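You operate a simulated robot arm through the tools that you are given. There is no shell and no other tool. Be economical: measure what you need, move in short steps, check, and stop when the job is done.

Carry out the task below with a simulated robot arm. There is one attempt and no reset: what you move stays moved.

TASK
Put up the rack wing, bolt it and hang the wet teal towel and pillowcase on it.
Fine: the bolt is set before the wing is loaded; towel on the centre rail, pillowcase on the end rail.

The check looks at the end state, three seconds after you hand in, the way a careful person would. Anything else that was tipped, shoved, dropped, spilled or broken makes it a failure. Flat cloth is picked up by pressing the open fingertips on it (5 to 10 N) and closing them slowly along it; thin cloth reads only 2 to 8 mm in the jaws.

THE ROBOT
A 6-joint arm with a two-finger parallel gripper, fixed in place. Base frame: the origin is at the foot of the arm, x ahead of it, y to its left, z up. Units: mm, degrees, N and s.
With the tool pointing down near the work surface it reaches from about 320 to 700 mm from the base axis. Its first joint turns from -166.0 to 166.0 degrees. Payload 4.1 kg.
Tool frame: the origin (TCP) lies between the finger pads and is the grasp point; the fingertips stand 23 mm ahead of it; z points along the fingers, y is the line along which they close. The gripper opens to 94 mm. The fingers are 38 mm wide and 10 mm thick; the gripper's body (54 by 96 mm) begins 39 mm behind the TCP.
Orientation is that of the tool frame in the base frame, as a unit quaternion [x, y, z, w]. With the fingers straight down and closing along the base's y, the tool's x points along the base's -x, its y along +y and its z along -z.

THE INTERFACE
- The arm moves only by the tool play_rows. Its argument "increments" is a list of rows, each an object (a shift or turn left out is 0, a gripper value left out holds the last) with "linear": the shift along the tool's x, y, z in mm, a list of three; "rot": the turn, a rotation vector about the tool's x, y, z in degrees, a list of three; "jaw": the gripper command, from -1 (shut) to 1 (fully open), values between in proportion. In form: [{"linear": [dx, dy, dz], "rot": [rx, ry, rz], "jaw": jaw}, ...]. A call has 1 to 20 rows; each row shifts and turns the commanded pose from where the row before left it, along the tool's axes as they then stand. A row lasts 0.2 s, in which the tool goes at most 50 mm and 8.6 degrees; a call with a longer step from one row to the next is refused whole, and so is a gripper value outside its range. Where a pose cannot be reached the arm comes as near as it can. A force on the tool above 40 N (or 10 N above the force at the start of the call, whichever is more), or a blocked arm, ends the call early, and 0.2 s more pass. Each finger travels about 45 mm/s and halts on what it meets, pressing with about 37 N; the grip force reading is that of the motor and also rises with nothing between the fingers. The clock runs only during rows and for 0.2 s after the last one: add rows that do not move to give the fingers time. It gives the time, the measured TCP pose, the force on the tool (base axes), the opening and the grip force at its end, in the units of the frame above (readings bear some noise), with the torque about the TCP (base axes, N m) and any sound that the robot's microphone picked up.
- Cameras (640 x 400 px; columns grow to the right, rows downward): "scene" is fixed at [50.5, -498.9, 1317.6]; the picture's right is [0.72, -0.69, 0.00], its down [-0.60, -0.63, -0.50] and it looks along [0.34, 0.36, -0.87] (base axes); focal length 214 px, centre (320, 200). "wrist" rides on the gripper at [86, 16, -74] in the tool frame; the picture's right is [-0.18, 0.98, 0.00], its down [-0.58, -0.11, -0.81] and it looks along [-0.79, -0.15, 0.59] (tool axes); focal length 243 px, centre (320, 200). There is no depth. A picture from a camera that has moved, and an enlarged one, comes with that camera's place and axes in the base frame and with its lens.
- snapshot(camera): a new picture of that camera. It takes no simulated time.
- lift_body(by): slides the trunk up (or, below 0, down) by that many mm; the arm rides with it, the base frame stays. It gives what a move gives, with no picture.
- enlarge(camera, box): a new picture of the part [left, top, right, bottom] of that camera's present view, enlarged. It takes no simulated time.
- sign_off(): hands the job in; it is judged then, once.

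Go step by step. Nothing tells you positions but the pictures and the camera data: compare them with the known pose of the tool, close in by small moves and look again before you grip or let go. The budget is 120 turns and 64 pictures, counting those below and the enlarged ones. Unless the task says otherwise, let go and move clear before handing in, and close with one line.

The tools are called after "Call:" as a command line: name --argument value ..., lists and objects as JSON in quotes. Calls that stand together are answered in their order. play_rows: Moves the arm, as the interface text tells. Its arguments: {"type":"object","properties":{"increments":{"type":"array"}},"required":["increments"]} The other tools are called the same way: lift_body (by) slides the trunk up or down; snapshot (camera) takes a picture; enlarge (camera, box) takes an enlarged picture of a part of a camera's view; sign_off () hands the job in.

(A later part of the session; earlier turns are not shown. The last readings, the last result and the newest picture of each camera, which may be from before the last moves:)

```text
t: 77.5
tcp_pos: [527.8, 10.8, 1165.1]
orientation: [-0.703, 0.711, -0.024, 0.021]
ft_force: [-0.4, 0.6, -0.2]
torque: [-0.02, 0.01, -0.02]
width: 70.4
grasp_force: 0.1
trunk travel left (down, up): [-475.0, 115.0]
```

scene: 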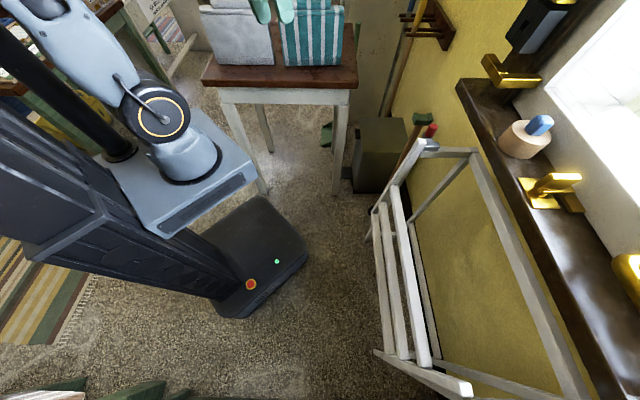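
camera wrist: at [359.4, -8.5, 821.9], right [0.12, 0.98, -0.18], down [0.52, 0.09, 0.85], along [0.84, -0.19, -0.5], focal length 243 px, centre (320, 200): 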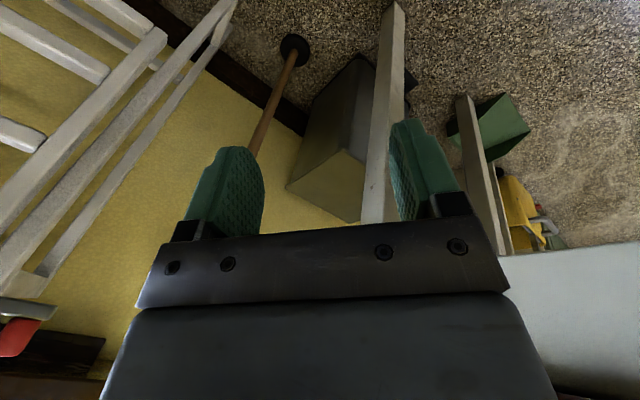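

Crossing in the radial plane works perfectly. So I set up at p=0 with the tool exactly radial (az -45°) for the inner rail.

Call:
play_rows --increments '[{"linear": [40.6, 18, 0]}, {"linear": [40.6, 18, 0]}, {"linear": [40.6, 18, 0]}, {"linear": [40.6, 18, 0]}, {"linear": [40.6, 18, 0]}, {"linear": [40.6, 18, 0]}, {"linear": [40.6, 18, 0]}, {"linear": [40.6, 18, 0]}, {"linear": [40.6, 18, 0]}, {"rot": [0, 0, 7.4]}, {"rot": [0, 0, 7.4]}, {"rot": [0, 0, 7.4]}, {"rot": [0, 0, 7.4]}, {"rot": [0, 0, 7.4]}, {"rot": [0, 0, 7.4]}, {}]'

Call:
lift_body --by -200

```text
t: 80.9
tcp_pos: [361.3, -352.5, 1156.6]
orientation: [-0.382, 0.923, -0.015, 0.028]
ft_force: [0.3, -0.6, 0.3]
torque: [0.0, 0.01, 0.01]
width: 70.6
grasp_force: 0.1
trunk travel left (down, up): [-475.0, 115.0]
```

```text
t: 83.1
tcp_pos: [361.1, -352.3, 956.2]
orientation: [-0.381, 0.924, -0.014, 0.029]
ft_force: [0.1, -0.3, -0.7]
torque: [0.01, 0.01, 0.03]
width: 70.3
grasp_force: 0.0
trunk travel left (down, up): [-275.0, 315.0]
```

Call:
play_rows --increments '[{"linear": [6, 0, 0], "rot": [0, 2.5, 0], "jaw": 1}, {"rot": [8, 0, 0]}, {"rot": [8, 0, 0]}, {"rot": [8, 0, 0]}, {"rot": [8, 0, 0]}, {"rot": [8, 0, 0]}, {"rot": [8, 0, 0]}, {"rot": [8, 0, 0]}, {"rot": [8, 0, 0]}, {"rot": [8, 0, 0]}, {}]'

```text
t: 85.5
tcp_pos: [355.0, -353.0, 1006.9]
orientation: [-0.301, 0.771, -0.526, 0.193]
ft_force: [0.1, 0.7, 0.5]
torque: [0.01, 0.03, 0.04]
width: 93.9
grasp_force: 0.1
out of reach, approached as far as the arm can: row 9, 10
trunk travel left (down, up): [-275.0, 315.0]
```

Call:
play_rows --increments '[{"linear": [0, 0, 15], "rot": [0, -3.1, -1.2]}, {"linear": [0, 34, 17]}, {"linear": [0, 34, 17]}, {"linear": [0, 34, 17]}, {"linear": [0, 34, 17]}, {"linear": [0, 34, 17]}, {"linear": [0, 34, 17]}, {"linear": [0, 34, 17]}, {"linear": [0, 34, 17]}, {}]'

Call:
snapshot --camera "wrist"

```text
t: 87.7
tcp_pos: [347.4, -421.8, 721.5]
orientation: [-0.275, 0.768, -0.559, 0.15]
ft_force: [0.8, 0.1, -0.5]
torque: [0.0, -0.03, -0.01]
width: 94.1
grasp_force: 0.0
out of reach, approached as far as the arm can: row 1, 2
trunk travel left (down, up): [-275.0, 315.0]
```

```text
32 pictures are left
camera wrist: at [232.9, -409.5, 738.1], right [-0.1, 0.33, -0.94], down [0.06, 0.94, 0.32], along [0.99, -0.02, -0.11], focal length 243 px, centre (320, 200)
```

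wrist: 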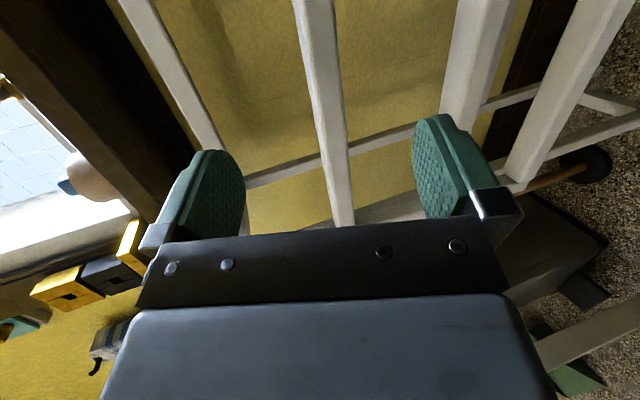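

Call:
play_rows --increments '[{"linear": [-10, 0, 0], "rot": [0, -3, 0.5]}, {"linear": [-10, 0, 0], "rot": [0, -3, 0.5]}, {"linear": [-10, 0, 0], "rot": [0, -3, 0.5]}, {"linear": [-10, 0, 0]}, {"linear": [-11, 0, 0]}, {}]'

```text
t: 89.1
tcp_pos: [385.9, -386.2, 719.7]
orientation: [-0.308, 0.757, -0.534, 0.217]
ft_force: [-0.8, 0.5, -0.3]
torque: [0.0, 0.0, -0.01]
width: 94.0
grasp_force: 0.1
trunk travel left (down, up): [-275.0, 315.0]
```

Aligned: p≈0, tool az -45.7°, roll zero. Advance and grip.

Call:
play_rows --increments '[{"linear": [0, 1, 18]}, {"linear": [0, 1, 18]}, {"linear": [0, 1, 18]}, {"linear": [0, 0, 15]}, {}]'

Call:
snapshot --camera "wrist"

```text
t: 90.3
tcp_pos: [430.2, -430.8, 694.8]
orientation: [-0.308, 0.757, -0.535, 0.217]
ft_force: [0.3, 0.0, 1.5]
torque: [0.01, 0.02, -0.02]
width: 94.0
grasp_force: 0.0
trunk travel left (down, up): [-275.0, 315.0]
```

```text
31 pictures are left
camera wrist: at [315.5, -436.6, 704.8], right [-0.1, 0.36, -0.93], down [-0.09, 0.92, 0.37], along [0.99, 0.12, -0.06], focal length 243 px, centre (320, 200)
```

wrist: 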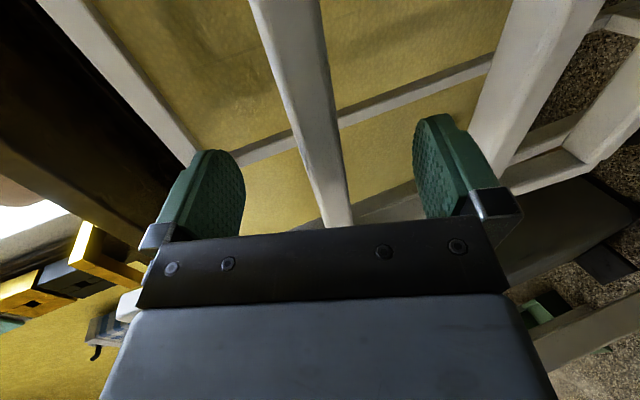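

Call:
play_rows --increments '[{"jaw": -0.3}, {"jaw": -0.3}, {"jaw": -0.3}, {"jaw": -0.3}, {"jaw": -0.6}, {"jaw": -0.6}]'

Call:
play_rows --increments '[{"linear": [0, -0.4, -11.1], "rot": [-5, 0, 0]}, {"linear": [0, -0.4, -11.1], "rot": [-5, 0, 0]}, {"linear": [0, -0.4, -11.1], "rot": [-5, 0, 0]}, {"linear": [0, -0.4, -11.1], "rot": [-5, 0, 0]}, {}]'

```text
t: 91.7
tcp_pos: [429.9, -429.3, 694.1]
orientation: [-0.308, 0.757, -0.533, 0.217]
ft_force: [-1.6, 1.7, -5.4]
torque: [-0.53, 0.58, -0.11]
width: 23.2
grasp_force: 45.1
trunk travel left (down, up): [-275.0, 315.0]
```

```text
t: 92.9
tcp_pos: [401.7, -404.6, 714.7]
orientation: [-0.341, 0.839, -0.392, 0.16]
ft_force: [-9.8, 4.3, -20.2]
torque: [-1.05, 1.14, 0.48]
width: 23.4
grasp_force: 45.2
trunk travel left (down, up): [-275.0, 315.0]
```

Call:
play_rows --increments '[{"linear": [0, 3, -11.1], "rot": [-5, 0, 0]}, {"linear": [0, 0.3, -11.1], "rot": [-5, 0, 0]}, {"linear": [0, 0.3, -11.1], "rot": [-5, 0, 0]}, {}]'

```text
t: 93.9
tcp_pos: [387.3, -389.8, 731.7]
orientation: [-0.358, 0.872, -0.308, 0.132]
ft_force: [-27.5, -24.2, -5.4]
torque: [-1.51, 1.25, 0.76]
width: 23.2
grasp_force: 45.0
out of reach, approached as far as the arm can: row 3
trunk travel left (down, up): [-275.0, 315.0]
```

Call:
play_rows --increments '[{"linear": [1.5, 0, -6.6], "rot": [-3, 0, 0]}, {"linear": [0.5, 0, -6.6], "rot": [-3, 0, 0]}, {}]'

```text
t: 94.7
tcp_pos: [393.7, -382.7, 734.0]
orientation: [-0.363, 0.873, -0.293, 0.142]
ft_force: [-0.1, 0.0, 0.2]
torque: [0.03, 0.0, 0.01]
width: 18.8
grasp_force: 0.0
out of reach, approached as far as the arm can: row 1, 2
trunk travel left (down, up): [-275.0, 315.0]
```

The grip slipped off as the wrist snagged, so the rail-rotation approach is out. New plan: pinch the far side arm of the wing (fingers closing along the hinge direction), where the wing can rotate freely between the pads with the tool staying near vertical. First retreat and finish turning the tool down.

Call:
play_rows --increments '[{"linear": [0, 0, -30], "jaw": 0.3}, {"linear": [0, 0, -30]}, {"linear": [0, -20, -25]}, {"linear": [0, -20, -25]}, {"linear": [0, -20, -25]}, {}]'

Call:
snapshot --camera "scene"

```text
t: 96.1
tcp_pos: [364.7, -363.7, 878.3]
orientation: [-0.362, 0.874, -0.293, 0.141]
ft_force: [0.1, -0.6, 0.6]
torque: [-0.01, 0.01, -0.01]
width: 61.2
grasp_force: 0.0
trunk travel left (down, up): [-275.0, 315.0]
```

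```text
30 pictures are left
```

scene: 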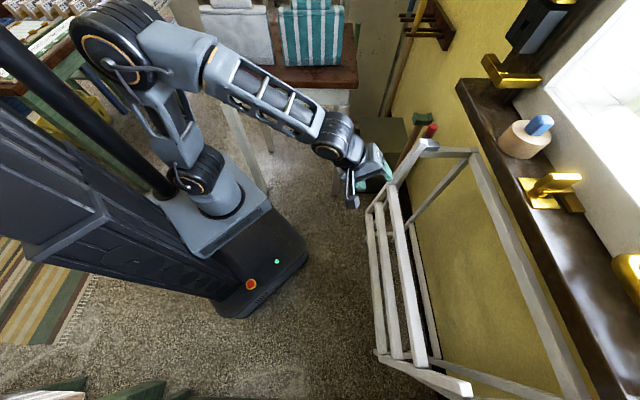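

Call:
play_rows --increments '[{"rot": [-6, 0, 0]}, {"rot": [-6, 0, 0]}, {"rot": [-6, 0, 0]}, {"rot": [-6, 0, 0]}, {"rot": [-6, 0, 0]}, {"rot": [-6, 0, 0]}, {}]'

```text
t: 97.7
tcp_pos: [293.3, -376.3, 807.4]
orientation: [-0.398, 0.91, -0.021, 0.116]
ft_force: [-0.2, -0.3, -0.4]
torque: [0.01, -0.01, 0.0]
width: 61.3
grasp_force: 0.0
out of reach, approached as far as the arm can: row 1, 2, 3, 4, 5, 6
trunk travel left (down, up): [-275.0, 315.0]
```

Call:
play_rows --increments '[{"rot": [8, 0, 0]}, {"rot": [8, 0, 0]}, {"rot": [8, 0, 0]}, {"rot": [8, 0, 0]}, {"rot": [8, 0, 0]}, {"rot": [8, 0, 0]}, {"rot": [8, 0, 0]}, {"linear": [-10, -30, 0]}, {"linear": [-10, -30, 0]}, {"linear": [-10, -30, 0]}, {"linear": [-10, -20, 0]}, {}]'

```text
t: 100.3
tcp_pos: [349.7, -392.8, 909.4]
orientation: [-0.31, 0.797, -0.444, 0.268]
ft_force: [-0.2, 0.7, -0.2]
torque: [-0.04, 0.0, 0.0]
width: 61.2
grasp_force: 0.1
trunk travel left (down, up): [-275.0, 315.0]
```

Call:
play_rows --increments '[{"linear": [-10, 0, 0], "rot": [0, 0, -5]}, {"linear": [-10, 0, 0], "rot": [0, 0, -4.8]}, {"linear": [-10, 0, 0], "rot": [0, 6.5, 3.4]}, {}]'

```text
t: 101.3
tcp_pos: [367.2, -370.9, 910.9]
orientation: [-0.326, 0.79, -0.479, 0.198]
ft_force: [0.2, 0.1, 0.3]
torque: [-0.02, 0.0, -0.02]
width: 61.2
grasp_force: 0.1
trunk travel left (down, up): [-275.0, 315.0]
```

Precisely radial now; pitch down.

Call:
play_rows --increments '[{"rot": [-6, 0, 0]}, {"rot": [-6, 0, 0]}, {"rot": [-6, 0, 0]}, {"rot": [-6, 0, 0]}, {"rot": [-6, 0, 0]}, {"rot": [-6, 0, 0]}, {"rot": [-6, 0, 0]}, {"rot": [-6, 0, 0]}, {"rot": [-6, 0, 0]}, {"rot": [-6, 0, 0]}, {}]'

```text
t: 103.7
tcp_pos: [293.4, -392.7, 847.7]
orientation: [-0.402, 0.905, -0.076, 0.117]
ft_force: [0.3, -0.2, -0.3]
torque: [0.04, -0.02, 0.01]
width: 61.1
grasp_force: 0.1
out of reach, approached as far as the arm can: row 2, 6, 7, 8, 9, 10
trunk travel left (down, up): [-275.0, 315.0]
```

Same snag: the wrist needs the longer unwinding loop that worked before. I repeat that sequence.

Call:
play_rows --increments '[{"rot": [8, 0, 0]}, {"rot": [8, 0, 0]}, {"rot": [8, 0, 0]}, {"rot": [8, 0, 0]}, {"rot": [8, 0, 0]}, {"rot": [8, 0, 0]}, {"rot": [8, 0, 0]}, {"rot": [0, 8, 0]}, {"rot": [0, 8, 0]}, {"rot": [0, 8, 0]}, {"rot": [0, 8, 0]}, {"rot": [0, 8, 0]}, {"rot": [0, 8, 0]}, {"rot": [0, 8, 0]}, {"rot": [0, 8, 0]}, {}]'

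Call:
play_rows --increments '[{"rot": [-8, 0, 0]}, {"rot": [-8, 0, 0]}, {"rot": [-8, 0, 0]}, {"rot": [-8, 0, 0]}, {"rot": [-8, 0, 0]}, {"rot": [-8, 0, 0]}, {}]'

```text
t: 107.1
tcp_pos: [294.6, -393.6, 847.2]
orientation: [0.005, 0.802, -0.576, -0.157]
ft_force: [0.6, 0.4, -0.3]
torque: [0.0, 0.06, -0.02]
width: 60.9
grasp_force: 0.0
trunk travel left (down, up): [-275.0, 315.0]
```

```text
t: 108.7
tcp_pos: [286.9, -305.1, 702.1]
orientation: [0.075, 0.964, -0.214, -0.139]
ft_force: [-0.4, -0.2, 0.5]
torque: [0.01, 0.01, 0.03]
width: 61.0
grasp_force: 0.1
out of reach, approached as far as the arm can: row 3, 4, 5, 6
trunk travel left (down, up): [-275.0, 315.0]
```

Call:
play_rows --increments '[{"linear": [0, 0, -40]}, {"linear": [0, 0, -40]}, {"linear": [0, 0, -40]}, {"linear": [0, 0, -40]}, {"rot": [-5.3, -3.4, 0]}, {"rot": [-5.3, -3.4, 0]}, {"rot": [-5.3, -3.4, 0]}, {"rot": [-5.3, -3.4, 0]}, {"linear": [-15, 10, -40]}, {"linear": [-15, 10, -40]}, {"linear": [-15, 10, -40]}, {"linear": [-15, 10, -40]}, {"linear": [-15, 10, -40]}, {"linear": [-15, 10, -40]}, {"linear": [-15, 10, -40]}, {}]'

Call:
lift_body --by 200

Call:
snapshot --camera "scene"

```text
t: 112.1
tcp_pos: [473.2, -52.4, 939.5]
orientation: [0.07, 0.987, -0.142, -0.037]
ft_force: [0.2, 0.5, 0.6]
torque: [-0.01, -0.01, -0.04]
width: 61.3
grasp_force: 0.0
out of reach, approached as far as the arm can: row 1, 2, 3, 4, 5, 6, 7, 8, 9, 10, 11, 12, 13, 14, 15
trunk travel left (down, up): [-275.0, 315.0]
```

```text
t: 114.3
tcp_pos: [472.4, -53.3, 1139.6]
orientation: [0.069, 0.987, -0.141, -0.037]
ft_force: [-0.2, 0.1, 0.3]
torque: [0.01, -0.02, 0.0]
width: 61.1
grasp_force: 0.0
trunk travel left (down, up): [-475.0, 115.0]
```

```text
29 pictures are left
```

scene: 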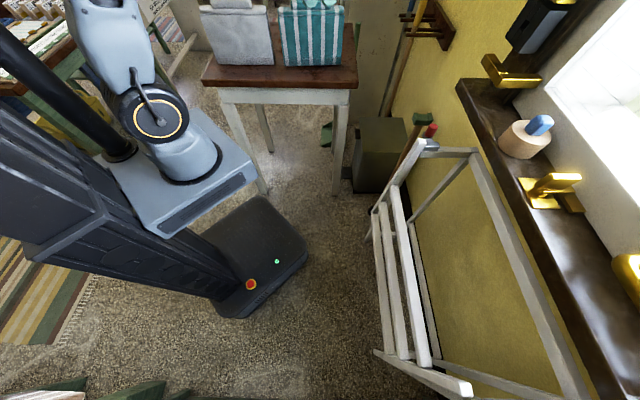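

Call:
play_rows --increments '[{"rot": [8, 0, 0]}, {"rot": [8, 0, 0]}, {"rot": [8, 0, 0]}, {"rot": [8, 0, 0]}, {"rot": [8, 0, 0]}, {"rot": [8, 0, 0]}, {"rot": [8, 0, 0]}, {"rot": [8, 0, 0]}, {"rot": [6, 0, 0]}, {}]'

Call:
play_rows --increments '[{"rot": [0, -8, 0]}, {"rot": [0, -8, 0]}, {"rot": [0, -8, 0]}, {"rot": [0, -8, 0]}, {"rot": [0, -8, 0]}, {"rot": [0, -8, 0]}, {"rot": [0, -8, 0]}, {"rot": [0, -8, 0]}, {"rot": [0, -8, 0]}, {"rot": [0, -8, 0]}, {"rot": [0, -8, 0]}, {"rot": [0, -8, 0]}, {}]'

```text
t: 116.5
tcp_pos: [473.9, -52.8, 1138.6]
orientation: [0.037, 0.726, -0.683, -0.07]
ft_force: [-0.1, -0.4, 0.2]
torque: [-0.01, 0.02, 0.0]
width: 61.0
grasp_force: 0.0
trunk travel left (down, up): [-475.0, 115.0]
```

```text
t: 119.3
tcp_pos: [472.6, -53.1, 1138.3]
orientation: [-0.483, 0.539, -0.482, 0.494]
ft_force: [0.5, -0.1, 0.0]
torque: [0.0, 0.01, 0.0]
width: 60.9
grasp_force: 0.0
trunk travel left (down, up): [-475.0, 115.0]
```

Call:
play_rows --increments '[{"linear": [0, 0, 20], "rot": [0, 4, -3.9]}, {"linear": [0, 0, 20]}, {"linear": [0, 0, 10]}, {"rot": [-5, 0, 0]}, {"rot": [-5, 0, 0]}, {"rot": [-5, 0, 0]}, {}]'

```text
t: 120.9
tcp_pos: [523.5, -56.0, 1137.7]
orientation: [-0.54, 0.602, -0.441, 0.389]
ft_force: [-0.6, 0.6, -0.4]
torque: [0.01, -0.03, 0.01]
width: 60.9
grasp_force: 0.1
trunk travel left (down, up): [-475.0, 115.0]
```

Call:
play_rows --increments '[{"rot": [-7, 0, 0]}, {"rot": [-7, 0, 0]}, {"rot": [-7, 0, 0]}, {"rot": [-7, 0, 0]}, {"rot": [-7, 0, 0]}, {"rot": [-7, 0, 0]}, {"rot": [-7, 0, 0]}, {"rot": [-7, 0, 0]}, {"rot": [-7, 0, 0]}, {"rot": [-7, 0, 0]}, {"rot": [-2, 0, 0]}, {}]'

```text
t: 123.5
tcp_pos: [521.4, -55.8, 1136.0]
orientation: [-0.665, 0.746, -0.003, -0.002]
ft_force: [0.6, -0.4, -0.3]
torque: [-0.02, 0.0, -0.01]
width: 61.0
grasp_force: 0.0
trunk travel left (down, up): [-475.0, 115.0]
```

Clean tool-down posture recovered; I'll stay in it. Now go above the far side arm with fingers closing along the hinge line.

Call:
play_rows --increments '[{"linear": [41, 16.7, 0], "jaw": 0.3}, {"linear": [41, 16.7, 0]}, {"linear": [41, 16.7, 0]}, {"linear": [41, 16.7, 0]}, {"linear": [41, 16.7, 0]}, {"rot": [0, 0, 8.5]}, {"rot": [0, 0, 8.5]}, {"rot": [0, 0, 8.5]}, {"rot": [0, 0, 8.5]}, {"rot": [0, 0, 8.5]}, {"rot": [0, 0, 8.5]}, {"rot": [0, 0, 8.5]}, {"rot": [0, 0, 8.5]}, {"rot": [0, 0, 8.5]}, {"rot": [0, 0, 8.5]}, {"rot": [0, 0, 8.5]}, {"rot": [0, 0, 8.5]}, {"rot": [0, 0, 8.5]}, {"rot": [0, 0, 8.5]}, {"rot": [0, 0, 8.5]}]'

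Call:
lift_body --by -300

Call:
snapshot --camera "wrist"

```text
t: 127.7
tcp_pos: [414.7, -251.9, 1138.2]
orientation: [0.376, 0.926, -0.003, 0.002]
ft_force: [-0.1, 0.2, -1.1]
torque: [-0.02, -0.01, 0.04]
width: 61.1
grasp_force: 0.1
trunk travel left (down, up): [-475.0, 115.0]
```

```text
t: 130.7
tcp_pos: [415.8, -251.7, 838.4]
orientation: [0.374, 0.927, -0.003, 0.003]
ft_force: [0.1, 0.1, 0.1]
torque: [0.01, 0.05, 0.01]
width: 61.0
grasp_force: 0.0
trunk travel left (down, up): [-175.0, 415.0]
```

```text
28 pictures are left
camera wrist: at [365.1, -178.9, 912.6], right [0.81, 0.58, 0.0], down [0.34, -0.48, 0.81], along [0.47, -0.66, -0.59], focal length 243 px, centre (320, 200)
```

wrist: 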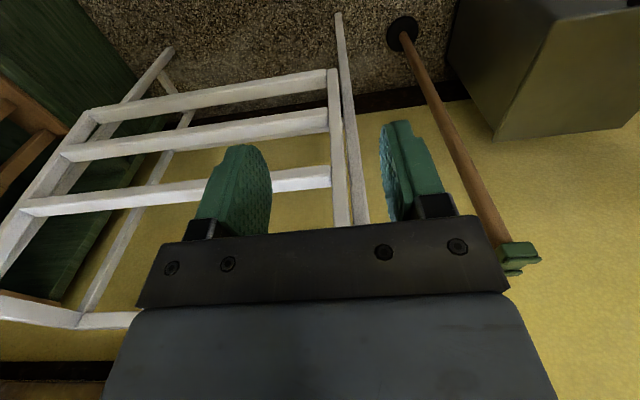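

The wing hangs nearly straight again, so I'll hook the inner rail from behind with the tool pitched ~38°, pull it out to about 48°, then clamp and rotate up the rest – all within the good wrist posture.

Call:
play_rows --increments '[{"linear": [-14.5, -29, 0]}, {"linear": [-14.5, -29, 0]}, {"linear": [-14.5, -29, 0]}, {"linear": [-14.5, -29, 0]}, {"rot": [0, 0, -8.1]}, {"rot": [0, 0, -8.1]}, {"rot": [0, 0, -8.1]}, {"rot": [0, 0, -8.1]}, {"rot": [0, 0, -8.1]}, {"rot": [0, 0, -8.1]}, {"rot": [0, 0, -8.1]}, {"rot": [0, 0, -8.1]}, {"rot": [0, 0, -8.1]}, {"rot": [0, 0, -8.1]}, {"rot": [0, 0, -8.1]}, {"rot": [7.6, 0, 0]}, {"rot": [7.6, 0, 0]}, {"rot": [7.6, 0, 0]}, {"rot": [7.6, 0, 0]}, {"rot": [7.6, 0, 0]}]'

Call:
snapshot --camera "wrist"

```text
t: 134.9
tcp_pos: [376.9, -374.4, 840.1]
orientation: [-0.363, 0.871, -0.306, 0.125]
ft_force: [0.4, 0.6, 0.0]
torque: [0.01, 0.02, 0.01]
width: 60.9
grasp_force: 0.0
trunk travel left (down, up): [-175.0, 415.0]
```

```text
27 pictures are left
camera wrist: at [275.1, -394.6, 888.3], right [-0.42, 0.67, -0.61], down [0.12, 0.71, 0.7], along [0.9, 0.22, -0.37], focal length 243 px, centre (320, 200)
```

wrist: 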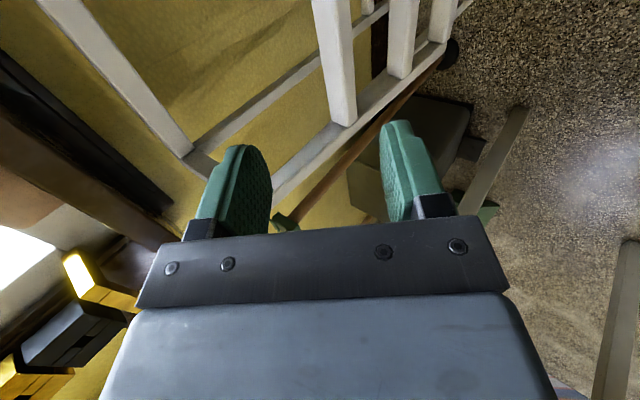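

Call:
play_rows --increments '[{"linear": [0, 2, 31], "jaw": 1}, {"linear": [0, 2, 31]}, {"linear": [0, 2, 31]}, {"linear": [0, 2, 31]}, {"linear": [0, 2, 31]}, {"linear": [0, 1, 28]}, {}]'

Call:
snapshot --camera "wrist"

```text
t: 136.5
tcp_pos: [452.1, -450.6, 689.2]
orientation: [-0.363, 0.872, -0.304, 0.125]
ft_force: [0.4, 0.0, -0.9]
torque: [0.01, 0.02, 0.02]
width: 94.1
grasp_force: 0.0
trunk travel left (down, up): [-175.0, 415.0]
```

```text
26 pictures are left
camera wrist: at [349.9, -469.5, 738.4], right [-0.42, 0.67, -0.61], down [0.12, 0.71, 0.7], along [0.9, 0.22, -0.37], focal length 243 px, centre (320, 200)
```

wrist: 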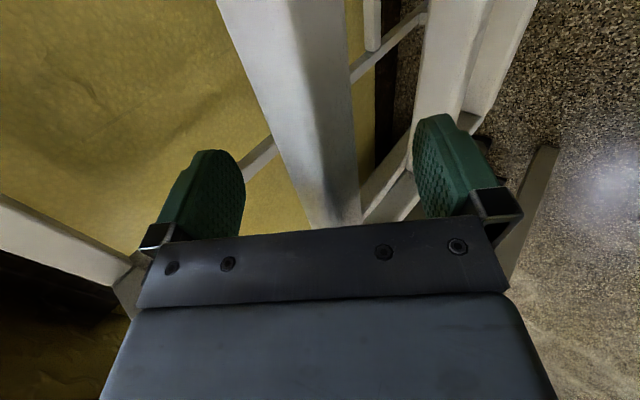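

Call:
play_rows --increments '[{"jaw": 0.06}, {"jaw": 0.06}, {"jaw": 0.06}, {"linear": [0, 17.3, -12]}, {"linear": [0, 17.3, -12]}, {"linear": [0, 7, -15.2]}, {"linear": [0, 7, -15.2]}, {"linear": [0, 2.5, -14.5]}, {"linear": [0, 2.5, -14.5]}, {"jaw": -0.6}, {"jaw": -0.6}, {"jaw": -0.6}]'

Call:
snapshot --camera "wrist"

```text
t: 139.1
tcp_pos: [388.6, -385.9, 726.9]
orientation: [-0.363, 0.869, -0.311, 0.126]
ft_force: [20.3, -15.5, 26.2]
torque: [-0.35, -0.96, -0.24]
width: 35.2
grasp_force: 18.3
trunk travel left (down, up): [-175.0, 415.0]
```

```text
25 pictures are left
camera wrist: at [286.1, -403.9, 774.8], right [-0.41, 0.67, -0.62], down [0.11, 0.71, 0.69], along [0.9, 0.21, -0.37], focal length 243 px, centre (320, 200)
```

wrist: 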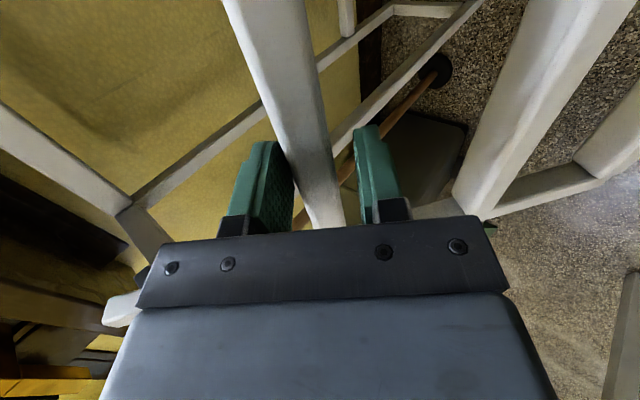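

Call:
play_rows --increments '[{"linear": [0, -4, 0]}, {"linear": [0, -2, 0]}, {}, {}]'

```text
t: 140.1
tcp_pos: [390.8, -387.2, 725.3]
orientation: [-0.363, 0.871, -0.307, 0.126]
ft_force: [21.7, -7.9, 17.6]
torque: [-0.14, -0.83, -0.06]
width: 31.2
grasp_force: 14.5
trunk travel left (down, up): [-175.0, 415.0]
```

Call:
play_rows --increments '[{"linear": [0, -3, 0], "jaw": -1}, {"linear": [0, -2, 0]}, {}, {}]'

```text
t: 141.1
tcp_pos: [391.5, -388.3, 728.7]
orientation: [-0.362, 0.872, -0.305, 0.124]
ft_force: [17.5, -1.9, 15.5]
torque: [-0.16, -1.37, -0.88]
width: 26.0
grasp_force: 45.4
trunk travel left (down, up): [-175.0, 415.0]
```

Call:
play_rows --increments '[{"linear": [0, -1, -9.1], "rot": [-4, 0, 0]}, {"linear": [0, -0.2, -9.1], "rot": [-4, 0, 0]}, {"linear": [0, -0.2, -9.1], "rot": [-4, 0, 0]}, {"linear": [0, -0.2, -9.1], "rot": [-4, 0, 0]}, {}]'

```text
t: 142.3
tcp_pos: [377.4, -375.4, 755.2]
orientation: [-0.377, 0.907, -0.175, 0.071]
ft_force: [-7.9, 21.8, -20.0]
torque: [0.58, -0.88, -0.98]
width: 27.0
grasp_force: 45.2
trunk travel left (down, up): [-175.0, 415.0]
```

Call:
play_rows --increments '[{"linear": [0, 2.5, -9.1], "rot": [-4, 0, 0]}, {"linear": [0, 0.2, -9.1], "rot": [-4, 0, 0]}, {"linear": [0, 0.2, -9.1], "rot": [-4, 0, 0]}, {}]'

Call:
snapshot --camera "scene"

```text
t: 143.3
tcp_pos: [369.3, -366.2, 784.2]
orientation: [-0.383, 0.92, -0.081, 0.032]
ft_force: [-15.4, 26.1, -17.1]
torque: [0.39, -0.6, -1.42]
width: 26.6
grasp_force: 44.8
trunk travel left (down, up): [-175.0, 415.0]
```

```text
24 pictures are left
```

scene: 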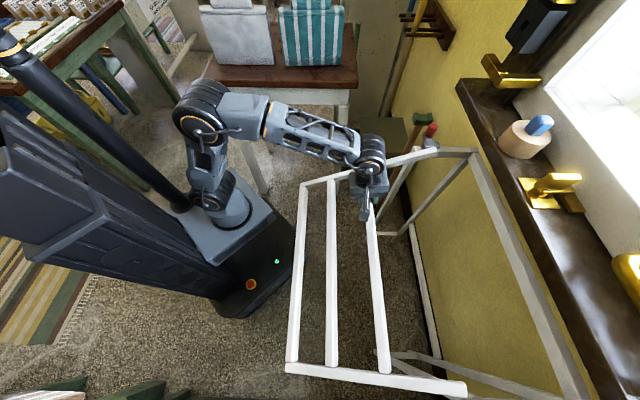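

Call:
play_rows --increments '[{"linear": [0, 3, -8], "rot": [-3.5, 0, 0]}, {"linear": [0, 0.2, -8], "rot": [-3.5, 0, 0]}, {"linear": [0, 0.2, -8], "rot": [-3.5, 0, 0]}, {}]'

Call:
enlarge --camera "scene" --box '[360, 100, 500, 210]'

```text
t: 144.3
tcp_pos: [364.2, -363.1, 807.4]
orientation: [-0.383, 0.924, 0.0, -0.002]
ft_force: [-9.9, 22.0, -3.4]
torque: [0.29, -0.72, -1.26]
width: 26.2
grasp_force: 45.2
trunk travel left (down, up): [-175.0, 415.0]
```

```text
3.64 times, centred on (430, 155) of scene
camera zoom: at [50.5, -498.9, 1317.6], right [0.72, -0.69, 0.0], down [-0.6, -0.63, -0.5], along [0.34, 0.36, -0.87], focal length 780 px, centre (-80, 364)
```

zoom: 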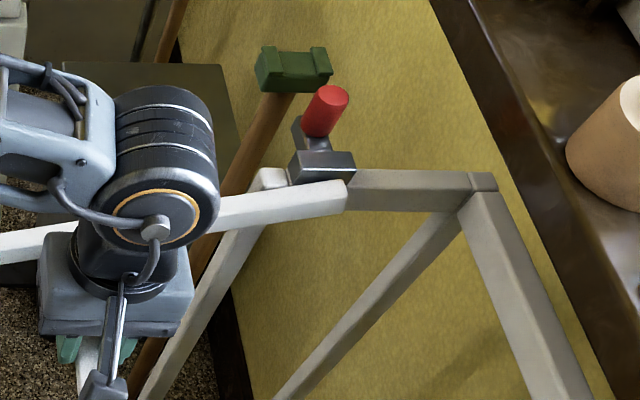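

Call:
play_rows --increments '[{"linear": [0, 2, -4], "rot": [-2, 0, 0]}, {"linear": [0, 0, -4], "rot": [-2, 0, 0]}, {}]'

Call:
enlarge --camera "scene" --box '[400, 110, 470, 180]'

```text
t: 145.1
tcp_pos: [364.5, -361.2, 816.2]
orientation: [-0.383, 0.923, 0.032, -0.015]
ft_force: [-9.1, 17.9, 2.8]
torque: [-0.16, -0.66, -1.29]
width: 26.2
grasp_force: 45.2
trunk travel left (down, up): [-175.0, 415.0]
```

```text
5.71 times, centred on (435, 145) of scene
camera zoom: at [50.5, -498.9, 1317.6], right [0.72, -0.69, 0.0], down [-0.6, -0.63, -0.5], along [0.34, 0.36, -0.87], focal length 1226 px, centre (-337, 514)
```

zoom: 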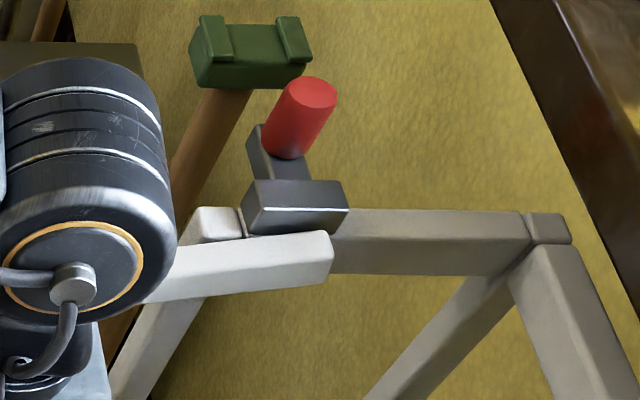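

Call:
play_rows --increments '[{"linear": [0, 1, -5], "rot": [-2, 0, 0]}, {"linear": [0, 0.5, -5], "rot": [-2, 0, 0]}, {}]'

Call:
enlarge --camera "scene" --box '[280, 100, 500, 400]'

```text
t: 145.9
tcp_pos: [364.2, -361.1, 825.7]
orientation: [-0.382, 0.921, 0.063, -0.028]
ft_force: [-1.8, 5.7, 8.3]
torque: [-0.31, -0.7, -1.14]
width: 26.2
grasp_force: 44.9
trunk travel left (down, up): [-175.0, 415.0]
```

```text
1.33 times, centred on (390, 250) of scene
camera zoom: at [50.5, -498.9, 1317.6], right [0.72, -0.69, 0.0], down [-0.6, -0.63, -0.5], along [0.34, 0.36, -0.87], focal length 286 px, centre (227, 133)
```

zoom: 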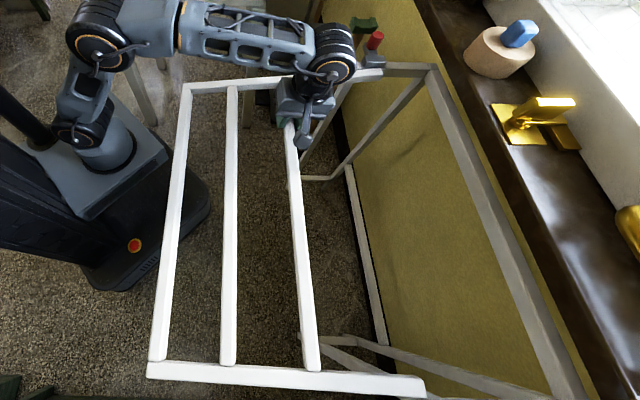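

No end stop felt and the vertical load is tiny; the tail is at the bolt's level. I test whether the wing holds at this height by opening the jaws a little and waiting.

Call:
play_rows --increments '[{"jaw": -0.2}, {"jaw": -0.2}, {}, {}]'

Call:
enlarge --camera "scene" --box '[280, 100, 500, 400]'

```text
t: 146.9
tcp_pos: [364.5, -360.8, 824.4]
orientation: [-0.382, 0.921, 0.065, -0.029]
ft_force: [-0.1, -0.1, -0.7]
torque: [0.0, -0.03, 0.0]
width: 37.3
grasp_force: 0.0
trunk travel left (down, up): [-175.0, 415.0]
```

```text
1.33 times, centred on (390, 250) of scene
camera zoom: at [50.5, -498.9, 1317.6], right [0.72, -0.69, 0.0], down [-0.6, -0.63, -0.5], along [0.34, 0.36, -0.87], focal length 286 px, centre (227, 133)
```

zoom: 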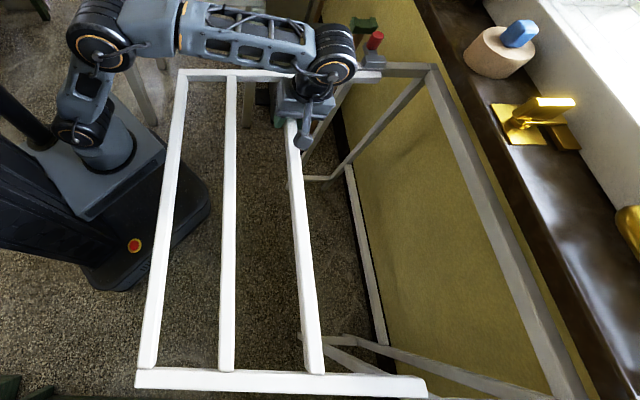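

After release the wing settled slightly upward by itself – it has an over-centre rest at the top. I back the gripper straight out and check it again.

Call:
play_rows --increments '[{"jaw": 0.2}, {"jaw": 0.2}, {"linear": [0, 0, -15]}, {"linear": [0, 0, -20]}, {"linear": [0, 0, -30]}, {"linear": [0, 0, -30]}, {"linear": [0, 0, -30]}, {"rot": [4, 0, 0]}, {"rot": [4, 0, 0]}, {}]'

Call:
snapshot --camera "scene"

```text
t: 149.1
tcp_pos: [374.8, -373.6, 945.1]
orientation: [-0.384, 0.923, 0.0, -0.003]
ft_force: [-0.2, 0.4, 0.1]
torque: [0.04, 0.02, 0.0]
width: 56.4
grasp_force: 0.0
out of reach, approached as far as the arm can: row 7
trunk travel left (down, up): [-175.0, 415.0]
```

```text
19 pictures are left
```

scene: 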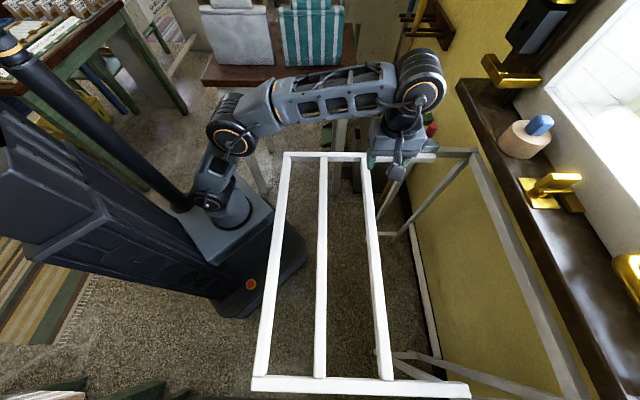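

The wing rests up by itself. Now the bolt: raise the trunk 300 and go over the red knob (p≈175, q≈694, top z≈892).

Call:
lift_body --by 300

Call:
play_rows --increments '[{"linear": [-22, -20, 30], "jaw": 0.4}, {"linear": [-22, -20, 30]}, {"linear": [-22, -20, 30]}, {"linear": [-22, -20, 30]}, {"linear": [-22, -20, 30]}, {"linear": [-22, -20, 30]}, {"linear": [-20, -22, 25]}, {"linear": [-19, -22, 25]}, {}]'

Call:
snapshot --camera "wrist"

```text
t: 152.1
tcp_pos: [375.0, -372.5, 1245.1]
orientation: [-0.383, 0.924, 0.0, -0.002]
ft_force: [-0.2, -0.1, -0.8]
torque: [0.03, 0.04, -0.01]
width: 56.5
grasp_force: 0.0
trunk travel left (down, up): [-475.0, 115.0]
```

```text
t: 154.1
tcp_pos: [590.2, -354.0, 1006.4]
orientation: [-0.384, 0.923, 0.001, -0.002]
ft_force: [0.0, -0.4, -0.5]
torque: [0.02, 0.0, -0.03]
width: 65.8
grasp_force: 0.0
out of reach, approached as far as the arm can: row 7, 8
trunk travel left (down, up): [-475.0, 115.0]
```

```text
18 pictures are left
camera wrist: at [517.9, -403.8, 1082.2], right [-0.57, 0.82, 0.0], down [0.49, 0.34, 0.8], along [0.66, 0.46, -0.59], focal length 243 px, centre (320, 200)
```

wrist: 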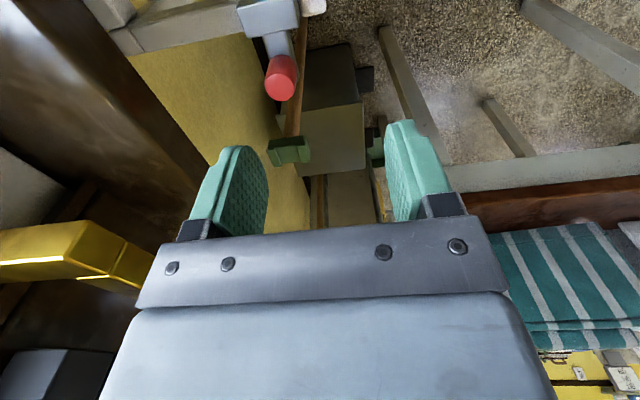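

Call:
play_rows --increments '[{"linear": [-2, 0, 26]}, {"linear": [-3, -10, 25]}, {"linear": [-2, -10, 25]}, {"linear": [-2, -9, 0]}, {}]'

```text
t: 155.3
tcp_pos: [601.1, -358.8, 928.9]
orientation: [-0.384, 0.923, 0.0, -0.002]
ft_force: [-0.3, 0.6, 0.2]
torque: [0.01, -0.01, 0.01]
width: 65.8
grasp_force: 0.1
out of reach, approached as far as the arm can: row 3, 4
trunk travel left (down, up): [-475.0, 115.0]
```

Call:
lift_body --by 110

Call:
play_rows --increments '[{"linear": [0, 0, 28]}, {"linear": [0, 0, 28]}, {"linear": [0, 0, 28]}, {"linear": [-1, -5, 24]}, {"linear": [-1, -5, 0]}, {"linear": [-1, -5, 0]}, {"linear": [-1, -4, 0]}, {}]'

Call:
snapshot --camera "wrist"

```text
t: 156.7
tcp_pos: [600.2, -357.8, 1039.2]
orientation: [-0.383, 0.924, 0.0, -0.003]
ft_force: [-0.9, 0.2, 0.2]
torque: [0.01, 0.01, -0.02]
width: 65.7
grasp_force: 0.1
trunk travel left (down, up): [-585.0, 5.0]
```

```text
t: 158.5
tcp_pos: [602.0, -360.2, 931.6]
orientation: [-0.384, 0.923, 0.0, -0.002]
ft_force: [-0.7, -0.3, -0.4]
torque: [0.05, -0.01, -0.03]
width: 65.8
grasp_force: 0.0
out of reach, approached as far as the arm can: row 4, 6, 7
trunk travel left (down, up): [-585.0, 5.0]
```

```text
17 pictures are left
camera wrist: at [530.0, -410.1, 1007.5], right [-0.57, 0.82, 0.0], down [0.49, 0.34, 0.8], along [0.66, 0.46, -0.59], focal length 243 px, centre (320, 200)
```

wrist: 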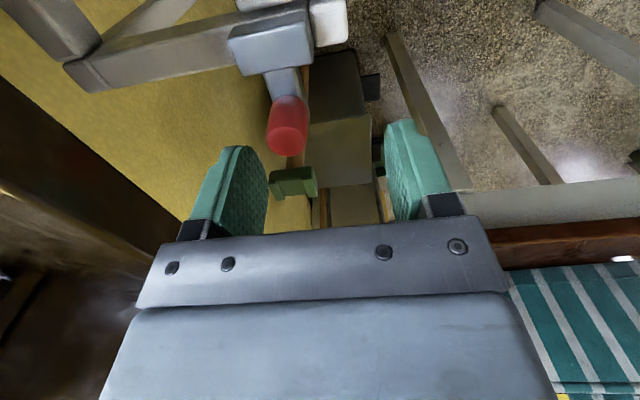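

Straight-down reach ends 20 mm short, so I tilt the tool 15° toward the wall to reach the knob.

Call:
play_rows --increments '[{"rot": [5, 0, 0]}, {"rot": [5, 0, 0]}, {"rot": [5, 0, 0]}, {"linear": [-3, -9, 2]}, {"linear": [-3, -9, 3]}, {"linear": [0, 3, 11]}, {}]'

Call:
snapshot --camera "wrist"

```text
t: 160.1
tcp_pos: [638.5, -380.2, 922.6]
orientation: [-0.38, 0.915, -0.124, 0.05]
ft_force: [-2.0, 2.6, 19.5]
torque: [0.46, 0.56, -0.05]
width: 65.2
grasp_force: 0.0
out of reach, approached as far as the arm can: row 1, 2, 3, 4, 5
trunk travel left (down, up): [-585.0, 5.0]
```

```text
16 pictures are left
camera wrist: at [553.6, -416.8, 991.6], right [-0.54, 0.8, -0.26], down [0.34, 0.49, 0.81], along [0.77, 0.35, -0.53], focal length 243 px, centre (320, 200)
```

wrist: 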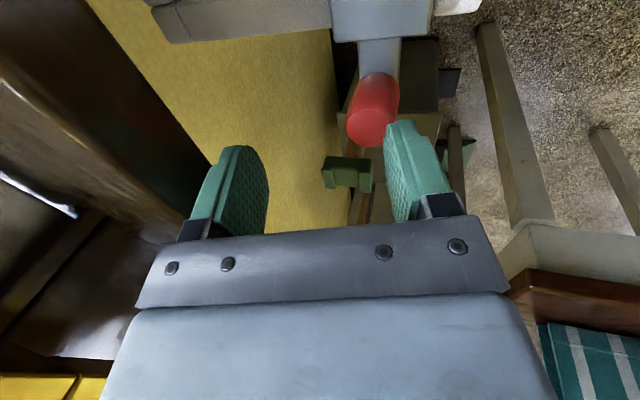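

The room-side finger touched the knob's top as the move overshot; back up, shift 20 mm room-ward, recheck.

Call:
play_rows --increments '[{"linear": [0, -2, -10]}, {"linear": [0, -3, -14]}, {"linear": [2, 10, -3]}, {"linear": [2, 10, -3]}, {}]'

Call:
snapshot --camera "wrist"

```text
t: 161.3
tcp_pos: [641.3, -381.9, 943.3]
orientation: [-0.38, 0.916, -0.12, 0.048]
ft_force: [-0.3, 0.6, 0.1]
torque: [-0.01, 0.0, -0.01]
width: 65.8
grasp_force: 0.0
out of reach, approached as far as the arm can: row 3, 4
trunk travel left (down, up): [-585.0, 5.0]
```

```text
15 pictures are left
camera wrist: at [556.0, -418.6, 1012.0], right [-0.54, 0.8, -0.25], down [0.34, 0.49, 0.8], along [0.77, 0.35, -0.54], focal length 243 px, centre (320, 200)
```

wrist: 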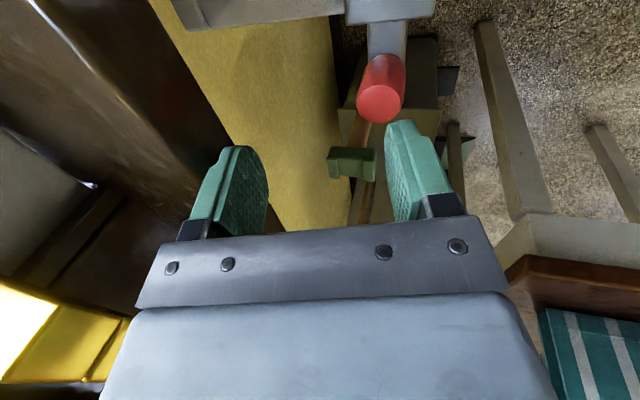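

Call:
play_rows --increments '[{"rot": [4, 0, 0]}, {"rot": [4, 0, 0]}, {"linear": [0, 10, -4]}, {"linear": [0, 10, -4]}, {"linear": [0, 10, -4]}, {}]'

```text
t: 162.7
tcp_pos: [617.1, -357.6, 941.1]
orientation: [-0.376, 0.905, -0.184, 0.074]
ft_force: [-0.3, -0.1, -0.3]
torque: [-0.01, 0.02, -0.03]
width: 65.9
grasp_force: 0.0
out of reach, approached as far as the arm can: row 1
trunk travel left (down, up): [-585.0, 5.0]
```

Call:
play_rows --increments '[{"linear": [3, -5, 2]}, {"linear": [3.5, -4.5, 2]}, {"linear": [0, 5, 12]}, {"linear": [0, 5, 12]}, {"linear": [0, 5, 12]}, {"linear": [0, 3, 8]}, {}]'

Call:
snapshot --camera "wrist"

```text
t: 164.3
tcp_pos: [619.4, -370.8, 894.6]
orientation: [-0.376, 0.905, -0.184, 0.075]
ft_force: [0.1, -0.2, -0.7]
torque: [-0.01, -0.02, 0.02]
width: 65.9
grasp_force: 0.1
trunk travel left (down, up): [-585.0, 5.0]
```

```text
14 pictures are left
camera wrist: at [527.4, -400.0, 958.7], right [-0.51, 0.77, -0.38], down [0.26, 0.56, 0.78], along [0.82, 0.3, -0.49], focal length 243 px, centre (320, 200)
```

wrist: 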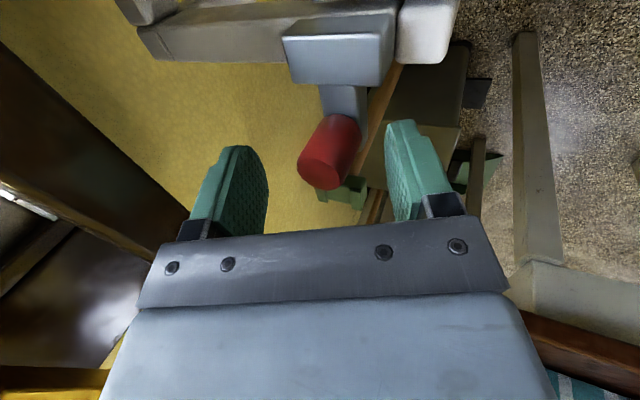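

Knob is exactly at the grasp point. Close on it and slide the bolt toward -p.

Call:
play_rows --increments '[{"jaw": -0.2}, {"jaw": -0.2}, {"jaw": -0.5}, {"jaw": -0.5}, {"jaw": -0.5}]'

Call:
play_rows --increments '[{"linear": [5, 0, 0]}, {"linear": [5, 0, 0]}, {"linear": [5, 0, 0]}, {"linear": [5, 0, 0]}, {}]'

```text
t: 165.5
tcp_pos: [616.7, -367.1, 893.8]
orientation: [-0.377, 0.905, -0.182, 0.073]
ft_force: [-14.0, 12.4, -6.3]
torque: [0.75, 0.86, 0.04]
width: 32.5
grasp_force: 44.7
trunk travel left (down, up): [-585.0, 5.0]
```

```text
t: 166.7
tcp_pos: [602.3, -383.8, 894.2]
orientation: [-0.376, 0.906, -0.182, 0.072]
ft_force: [-14.4, 16.2, -10.2]
torque: [0.93, 0.73, 0.16]
width: 32.4
grasp_force: 44.5
trunk travel left (down, up): [-585.0, 5.0]
```

Call:
play_rows --increments '[{"linear": [5, 0, 0]}, {"linear": [5, 0, 0]}, {"linear": [5, 0, 0]}, {"linear": [5, 0, 0]}, {"linear": [5, 0, 0]}, {}]'

Call:
enlarge --camera "scene" --box '[260, 90, 500, 400]'

```text
t: 168.2
tcp_pos: [587.4, -396.5, 894.7]
orientation: [-0.378, 0.905, -0.179, 0.075]
ft_force: [9.9, 28.4, 5.6]
torque: [1.16, 0.51, 0.29]
width: 32.3
grasp_force: 45.6
trunk travel left (down, up): [-585.0, 5.0]
stopped in row 6: the force on the tool passed its limit at 41 N (the readings are from after the stop); the commanded pose is now the measured one
```

```text
1.29 times, centred on (380, 245) of scene
camera zoom: at [50.5, -498.9, 1317.6], right [0.72, -0.69, 0.0], down [-0.6, -0.63, -0.5], along [0.34, 0.36, -0.87], focal length 277 px, centre (243, 142)
```

zoom: 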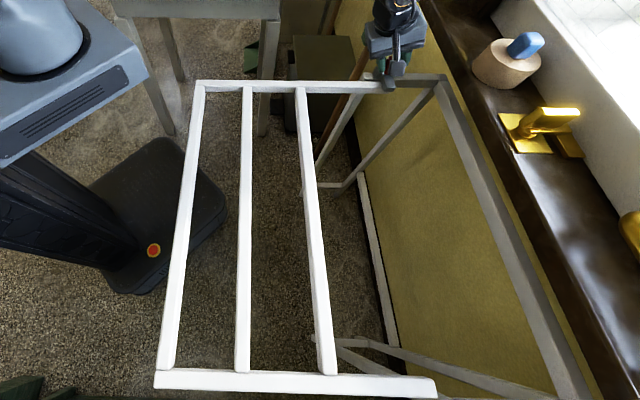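

The bolt travelled 41 mm and hit a firm stop. Release, retreat up, and verify.

Call:
play_rows --increments '[{"jaw": 0}, {"jaw": 0.3}, {"jaw": 0.4}, {"linear": [0, 0, -20]}, {"linear": [0, 0, -20]}, {"linear": [0, 0, -20]}, {"linear": [0, 0, -20]}, {}]'

Call:
snapshot --camera "wrist"

```text
t: 169.9
tcp_pos: [563.4, -380.7, 967.7]
orientation: [-0.376, 0.906, -0.181, 0.073]
ft_force: [0.1, 0.0, 0.2]
torque: [0.0, -0.02, -0.02]
width: 65.7
grasp_force: 0.0
trunk travel left (down, up): [-585.0, 5.0]
```

```text
12 pictures are left
camera wrist: at [472.2, -410.2, 1031.2], right [-0.51, 0.77, -0.38], down [0.26, 0.56, 0.79], along [0.82, 0.3, -0.49], focal length 243 px, centre (320, 200)
```

wrist: 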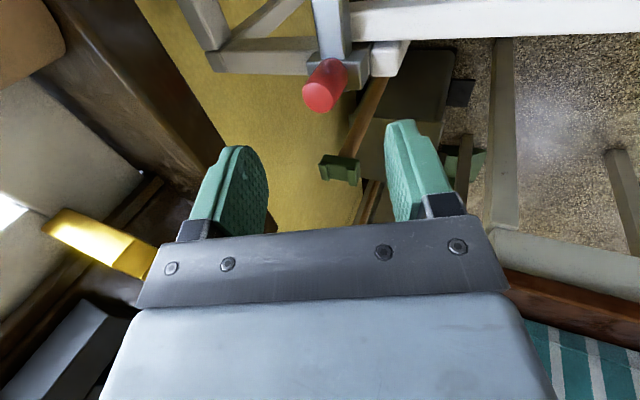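

The bolt bar now lies across over the tail: bolt is set. Next, the laundry: move to view the table from above at (p≈350, q≈330).

Call:
play_rows --increments '[{"linear": [0, 0, -45]}, {"linear": [0, 0, -45]}, {"rot": [-7.6, 0, 0]}, {"rot": [-7.6, 0, 0]}, {"rot": [-7.6, 0, 0]}, {"linear": [-20, 37, -12]}, {"linear": [-20, 37, -12]}, {"linear": [-20, 37, -12]}, {"linear": [-20, 37, -12]}, {"linear": [-24, 37, -10]}, {"linear": [-24, 37, -10]}, {"linear": [-24, 37, -10]}, {"linear": [-24, 37, -10]}, {"linear": [-24, 20, 0]}, {"linear": [-24, 10, 0], "jaw": 1}, {}]'

Call:
snapshot --camera "wrist"

```text
t: 173.3
tcp_pos: [467.8, 31.6, 1137.6]
orientation: [-0.383, 0.924, 0.002, -0.002]
ft_force: [-0.6, 0.4, -0.6]
torque: [-0.04, 0.0, 0.03]
width: 94.2
grasp_force: 0.1
trunk travel left (down, up): [-585.0, 5.0]
```

```text
11 pictures are left
camera wrist: at [396.2, -18.4, 1213.9], right [-0.57, 0.82, 0.0], down [0.49, 0.33, 0.8], along [0.66, 0.46, -0.59], focal length 243 px, centre (320, 200)
```

wrist: 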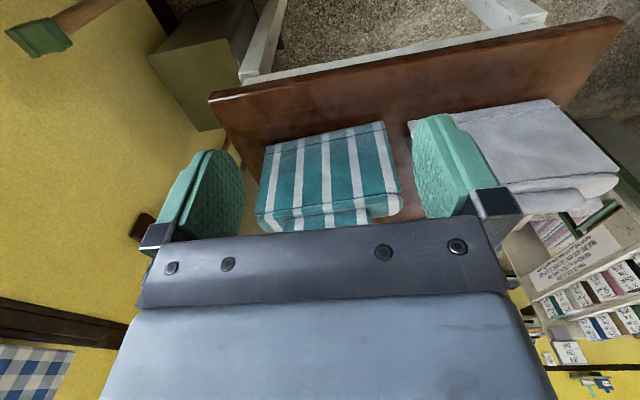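

Call:
enlarge --camera "wrist" --box '[200, 90, 640, 260]'

Call:
enlarge --camera "scene" --box '[190, 0, 370, 100]'

```text
1.45 times, centred on (420, 175) of wrist
camera zoom: at [396.2, -18.4, 1213.9], right [-0.57, 0.82, 0.0], down [0.49, 0.33, 0.8], along [0.66, 0.46, -0.59], focal length 353 px, centre (174, 236)
```

zoom: 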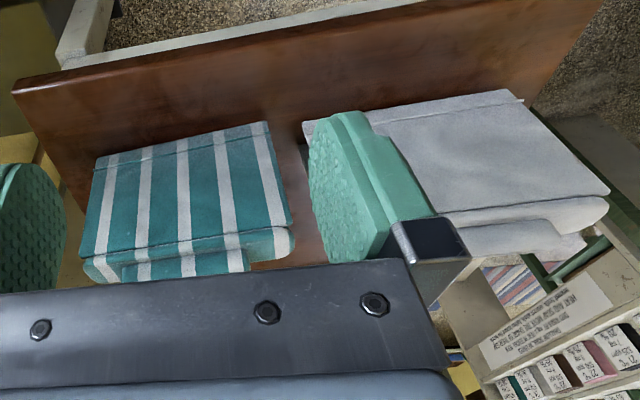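

```text
3.56 times, centred on (280, 50) of scene
camera zoom: at [50.5, -498.9, 1317.6], right [0.72, -0.69, 0.0], down [-0.6, -0.63, -0.5], along [0.34, 0.36, -0.87], focal length 763 px, centre (462, 733)
```

zoom: 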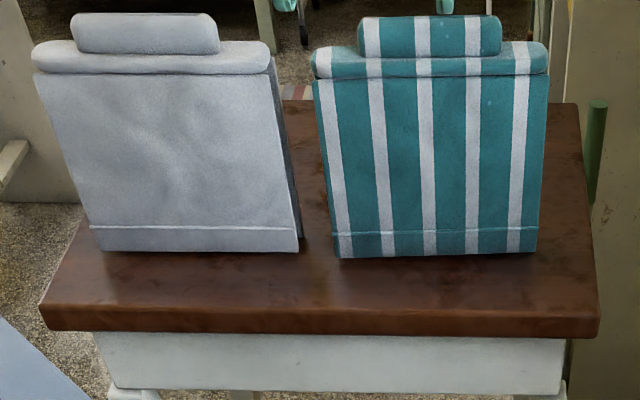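

Now clear: each cloth stands on the table as an inverted U with a narrow grip ridge on top. The teal ridge is at about (652,176), z 1016–1044, width axis along q. I'll turn the gripper to close along p and approach above it.

Call:
play_rows --increments '[{"rot": [0, 0, 7.9]}, {"rot": [0, 0, 7.9]}, {"rot": [0, 0, 7.9]}, {"rot": [0, 0, 7.9]}, {"rot": [0, 0, 7.9]}, {"rot": [0, 0, 7.9]}, {"rot": [0, 0, 7.9]}, {"rot": [0, 0, 7.9]}, {"rot": [0, 0, 7.9]}, {"rot": [0, 0, 7.9]}, {"rot": [0, 0, 7.9]}, {"linear": [-6, 28, 12]}, {"linear": [-6, 28, 12]}, {"linear": [-6, 28, 12]}, {"linear": [-6, 28, 12]}, {"linear": [-5, 28, 10]}, {}]'

Call:
snapshot --camera "wrist"

```text
t: 176.9
tcp_pos: [583.2, 115.4, 1081.4]
orientation: [0.358, 0.934, 0.0, -0.003]
ft_force: [-0.6, 0.9, -0.7]
torque: [-0.03, 0.0, 0.01]
width: 94.0
grasp_force: 0.0
trunk travel left (down, up): [-585.0, 5.0]
```

```text
8 pictures are left
camera wrist: at [529.2, 185.8, 1157.2], right [0.79, 0.61, 0.0], down [0.36, -0.47, 0.8], along [0.49, -0.64, -0.6], focal length 243 px, centre (320, 200)
```

wrist: 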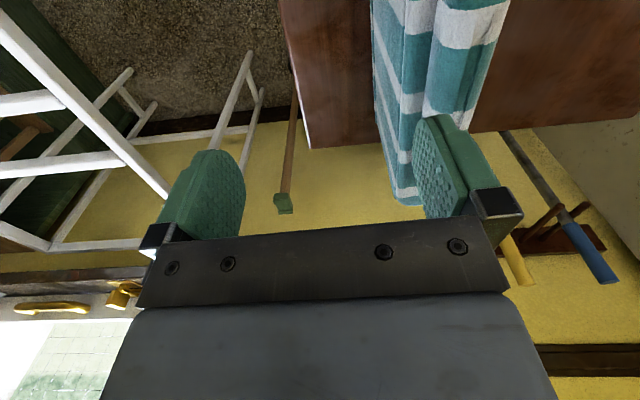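

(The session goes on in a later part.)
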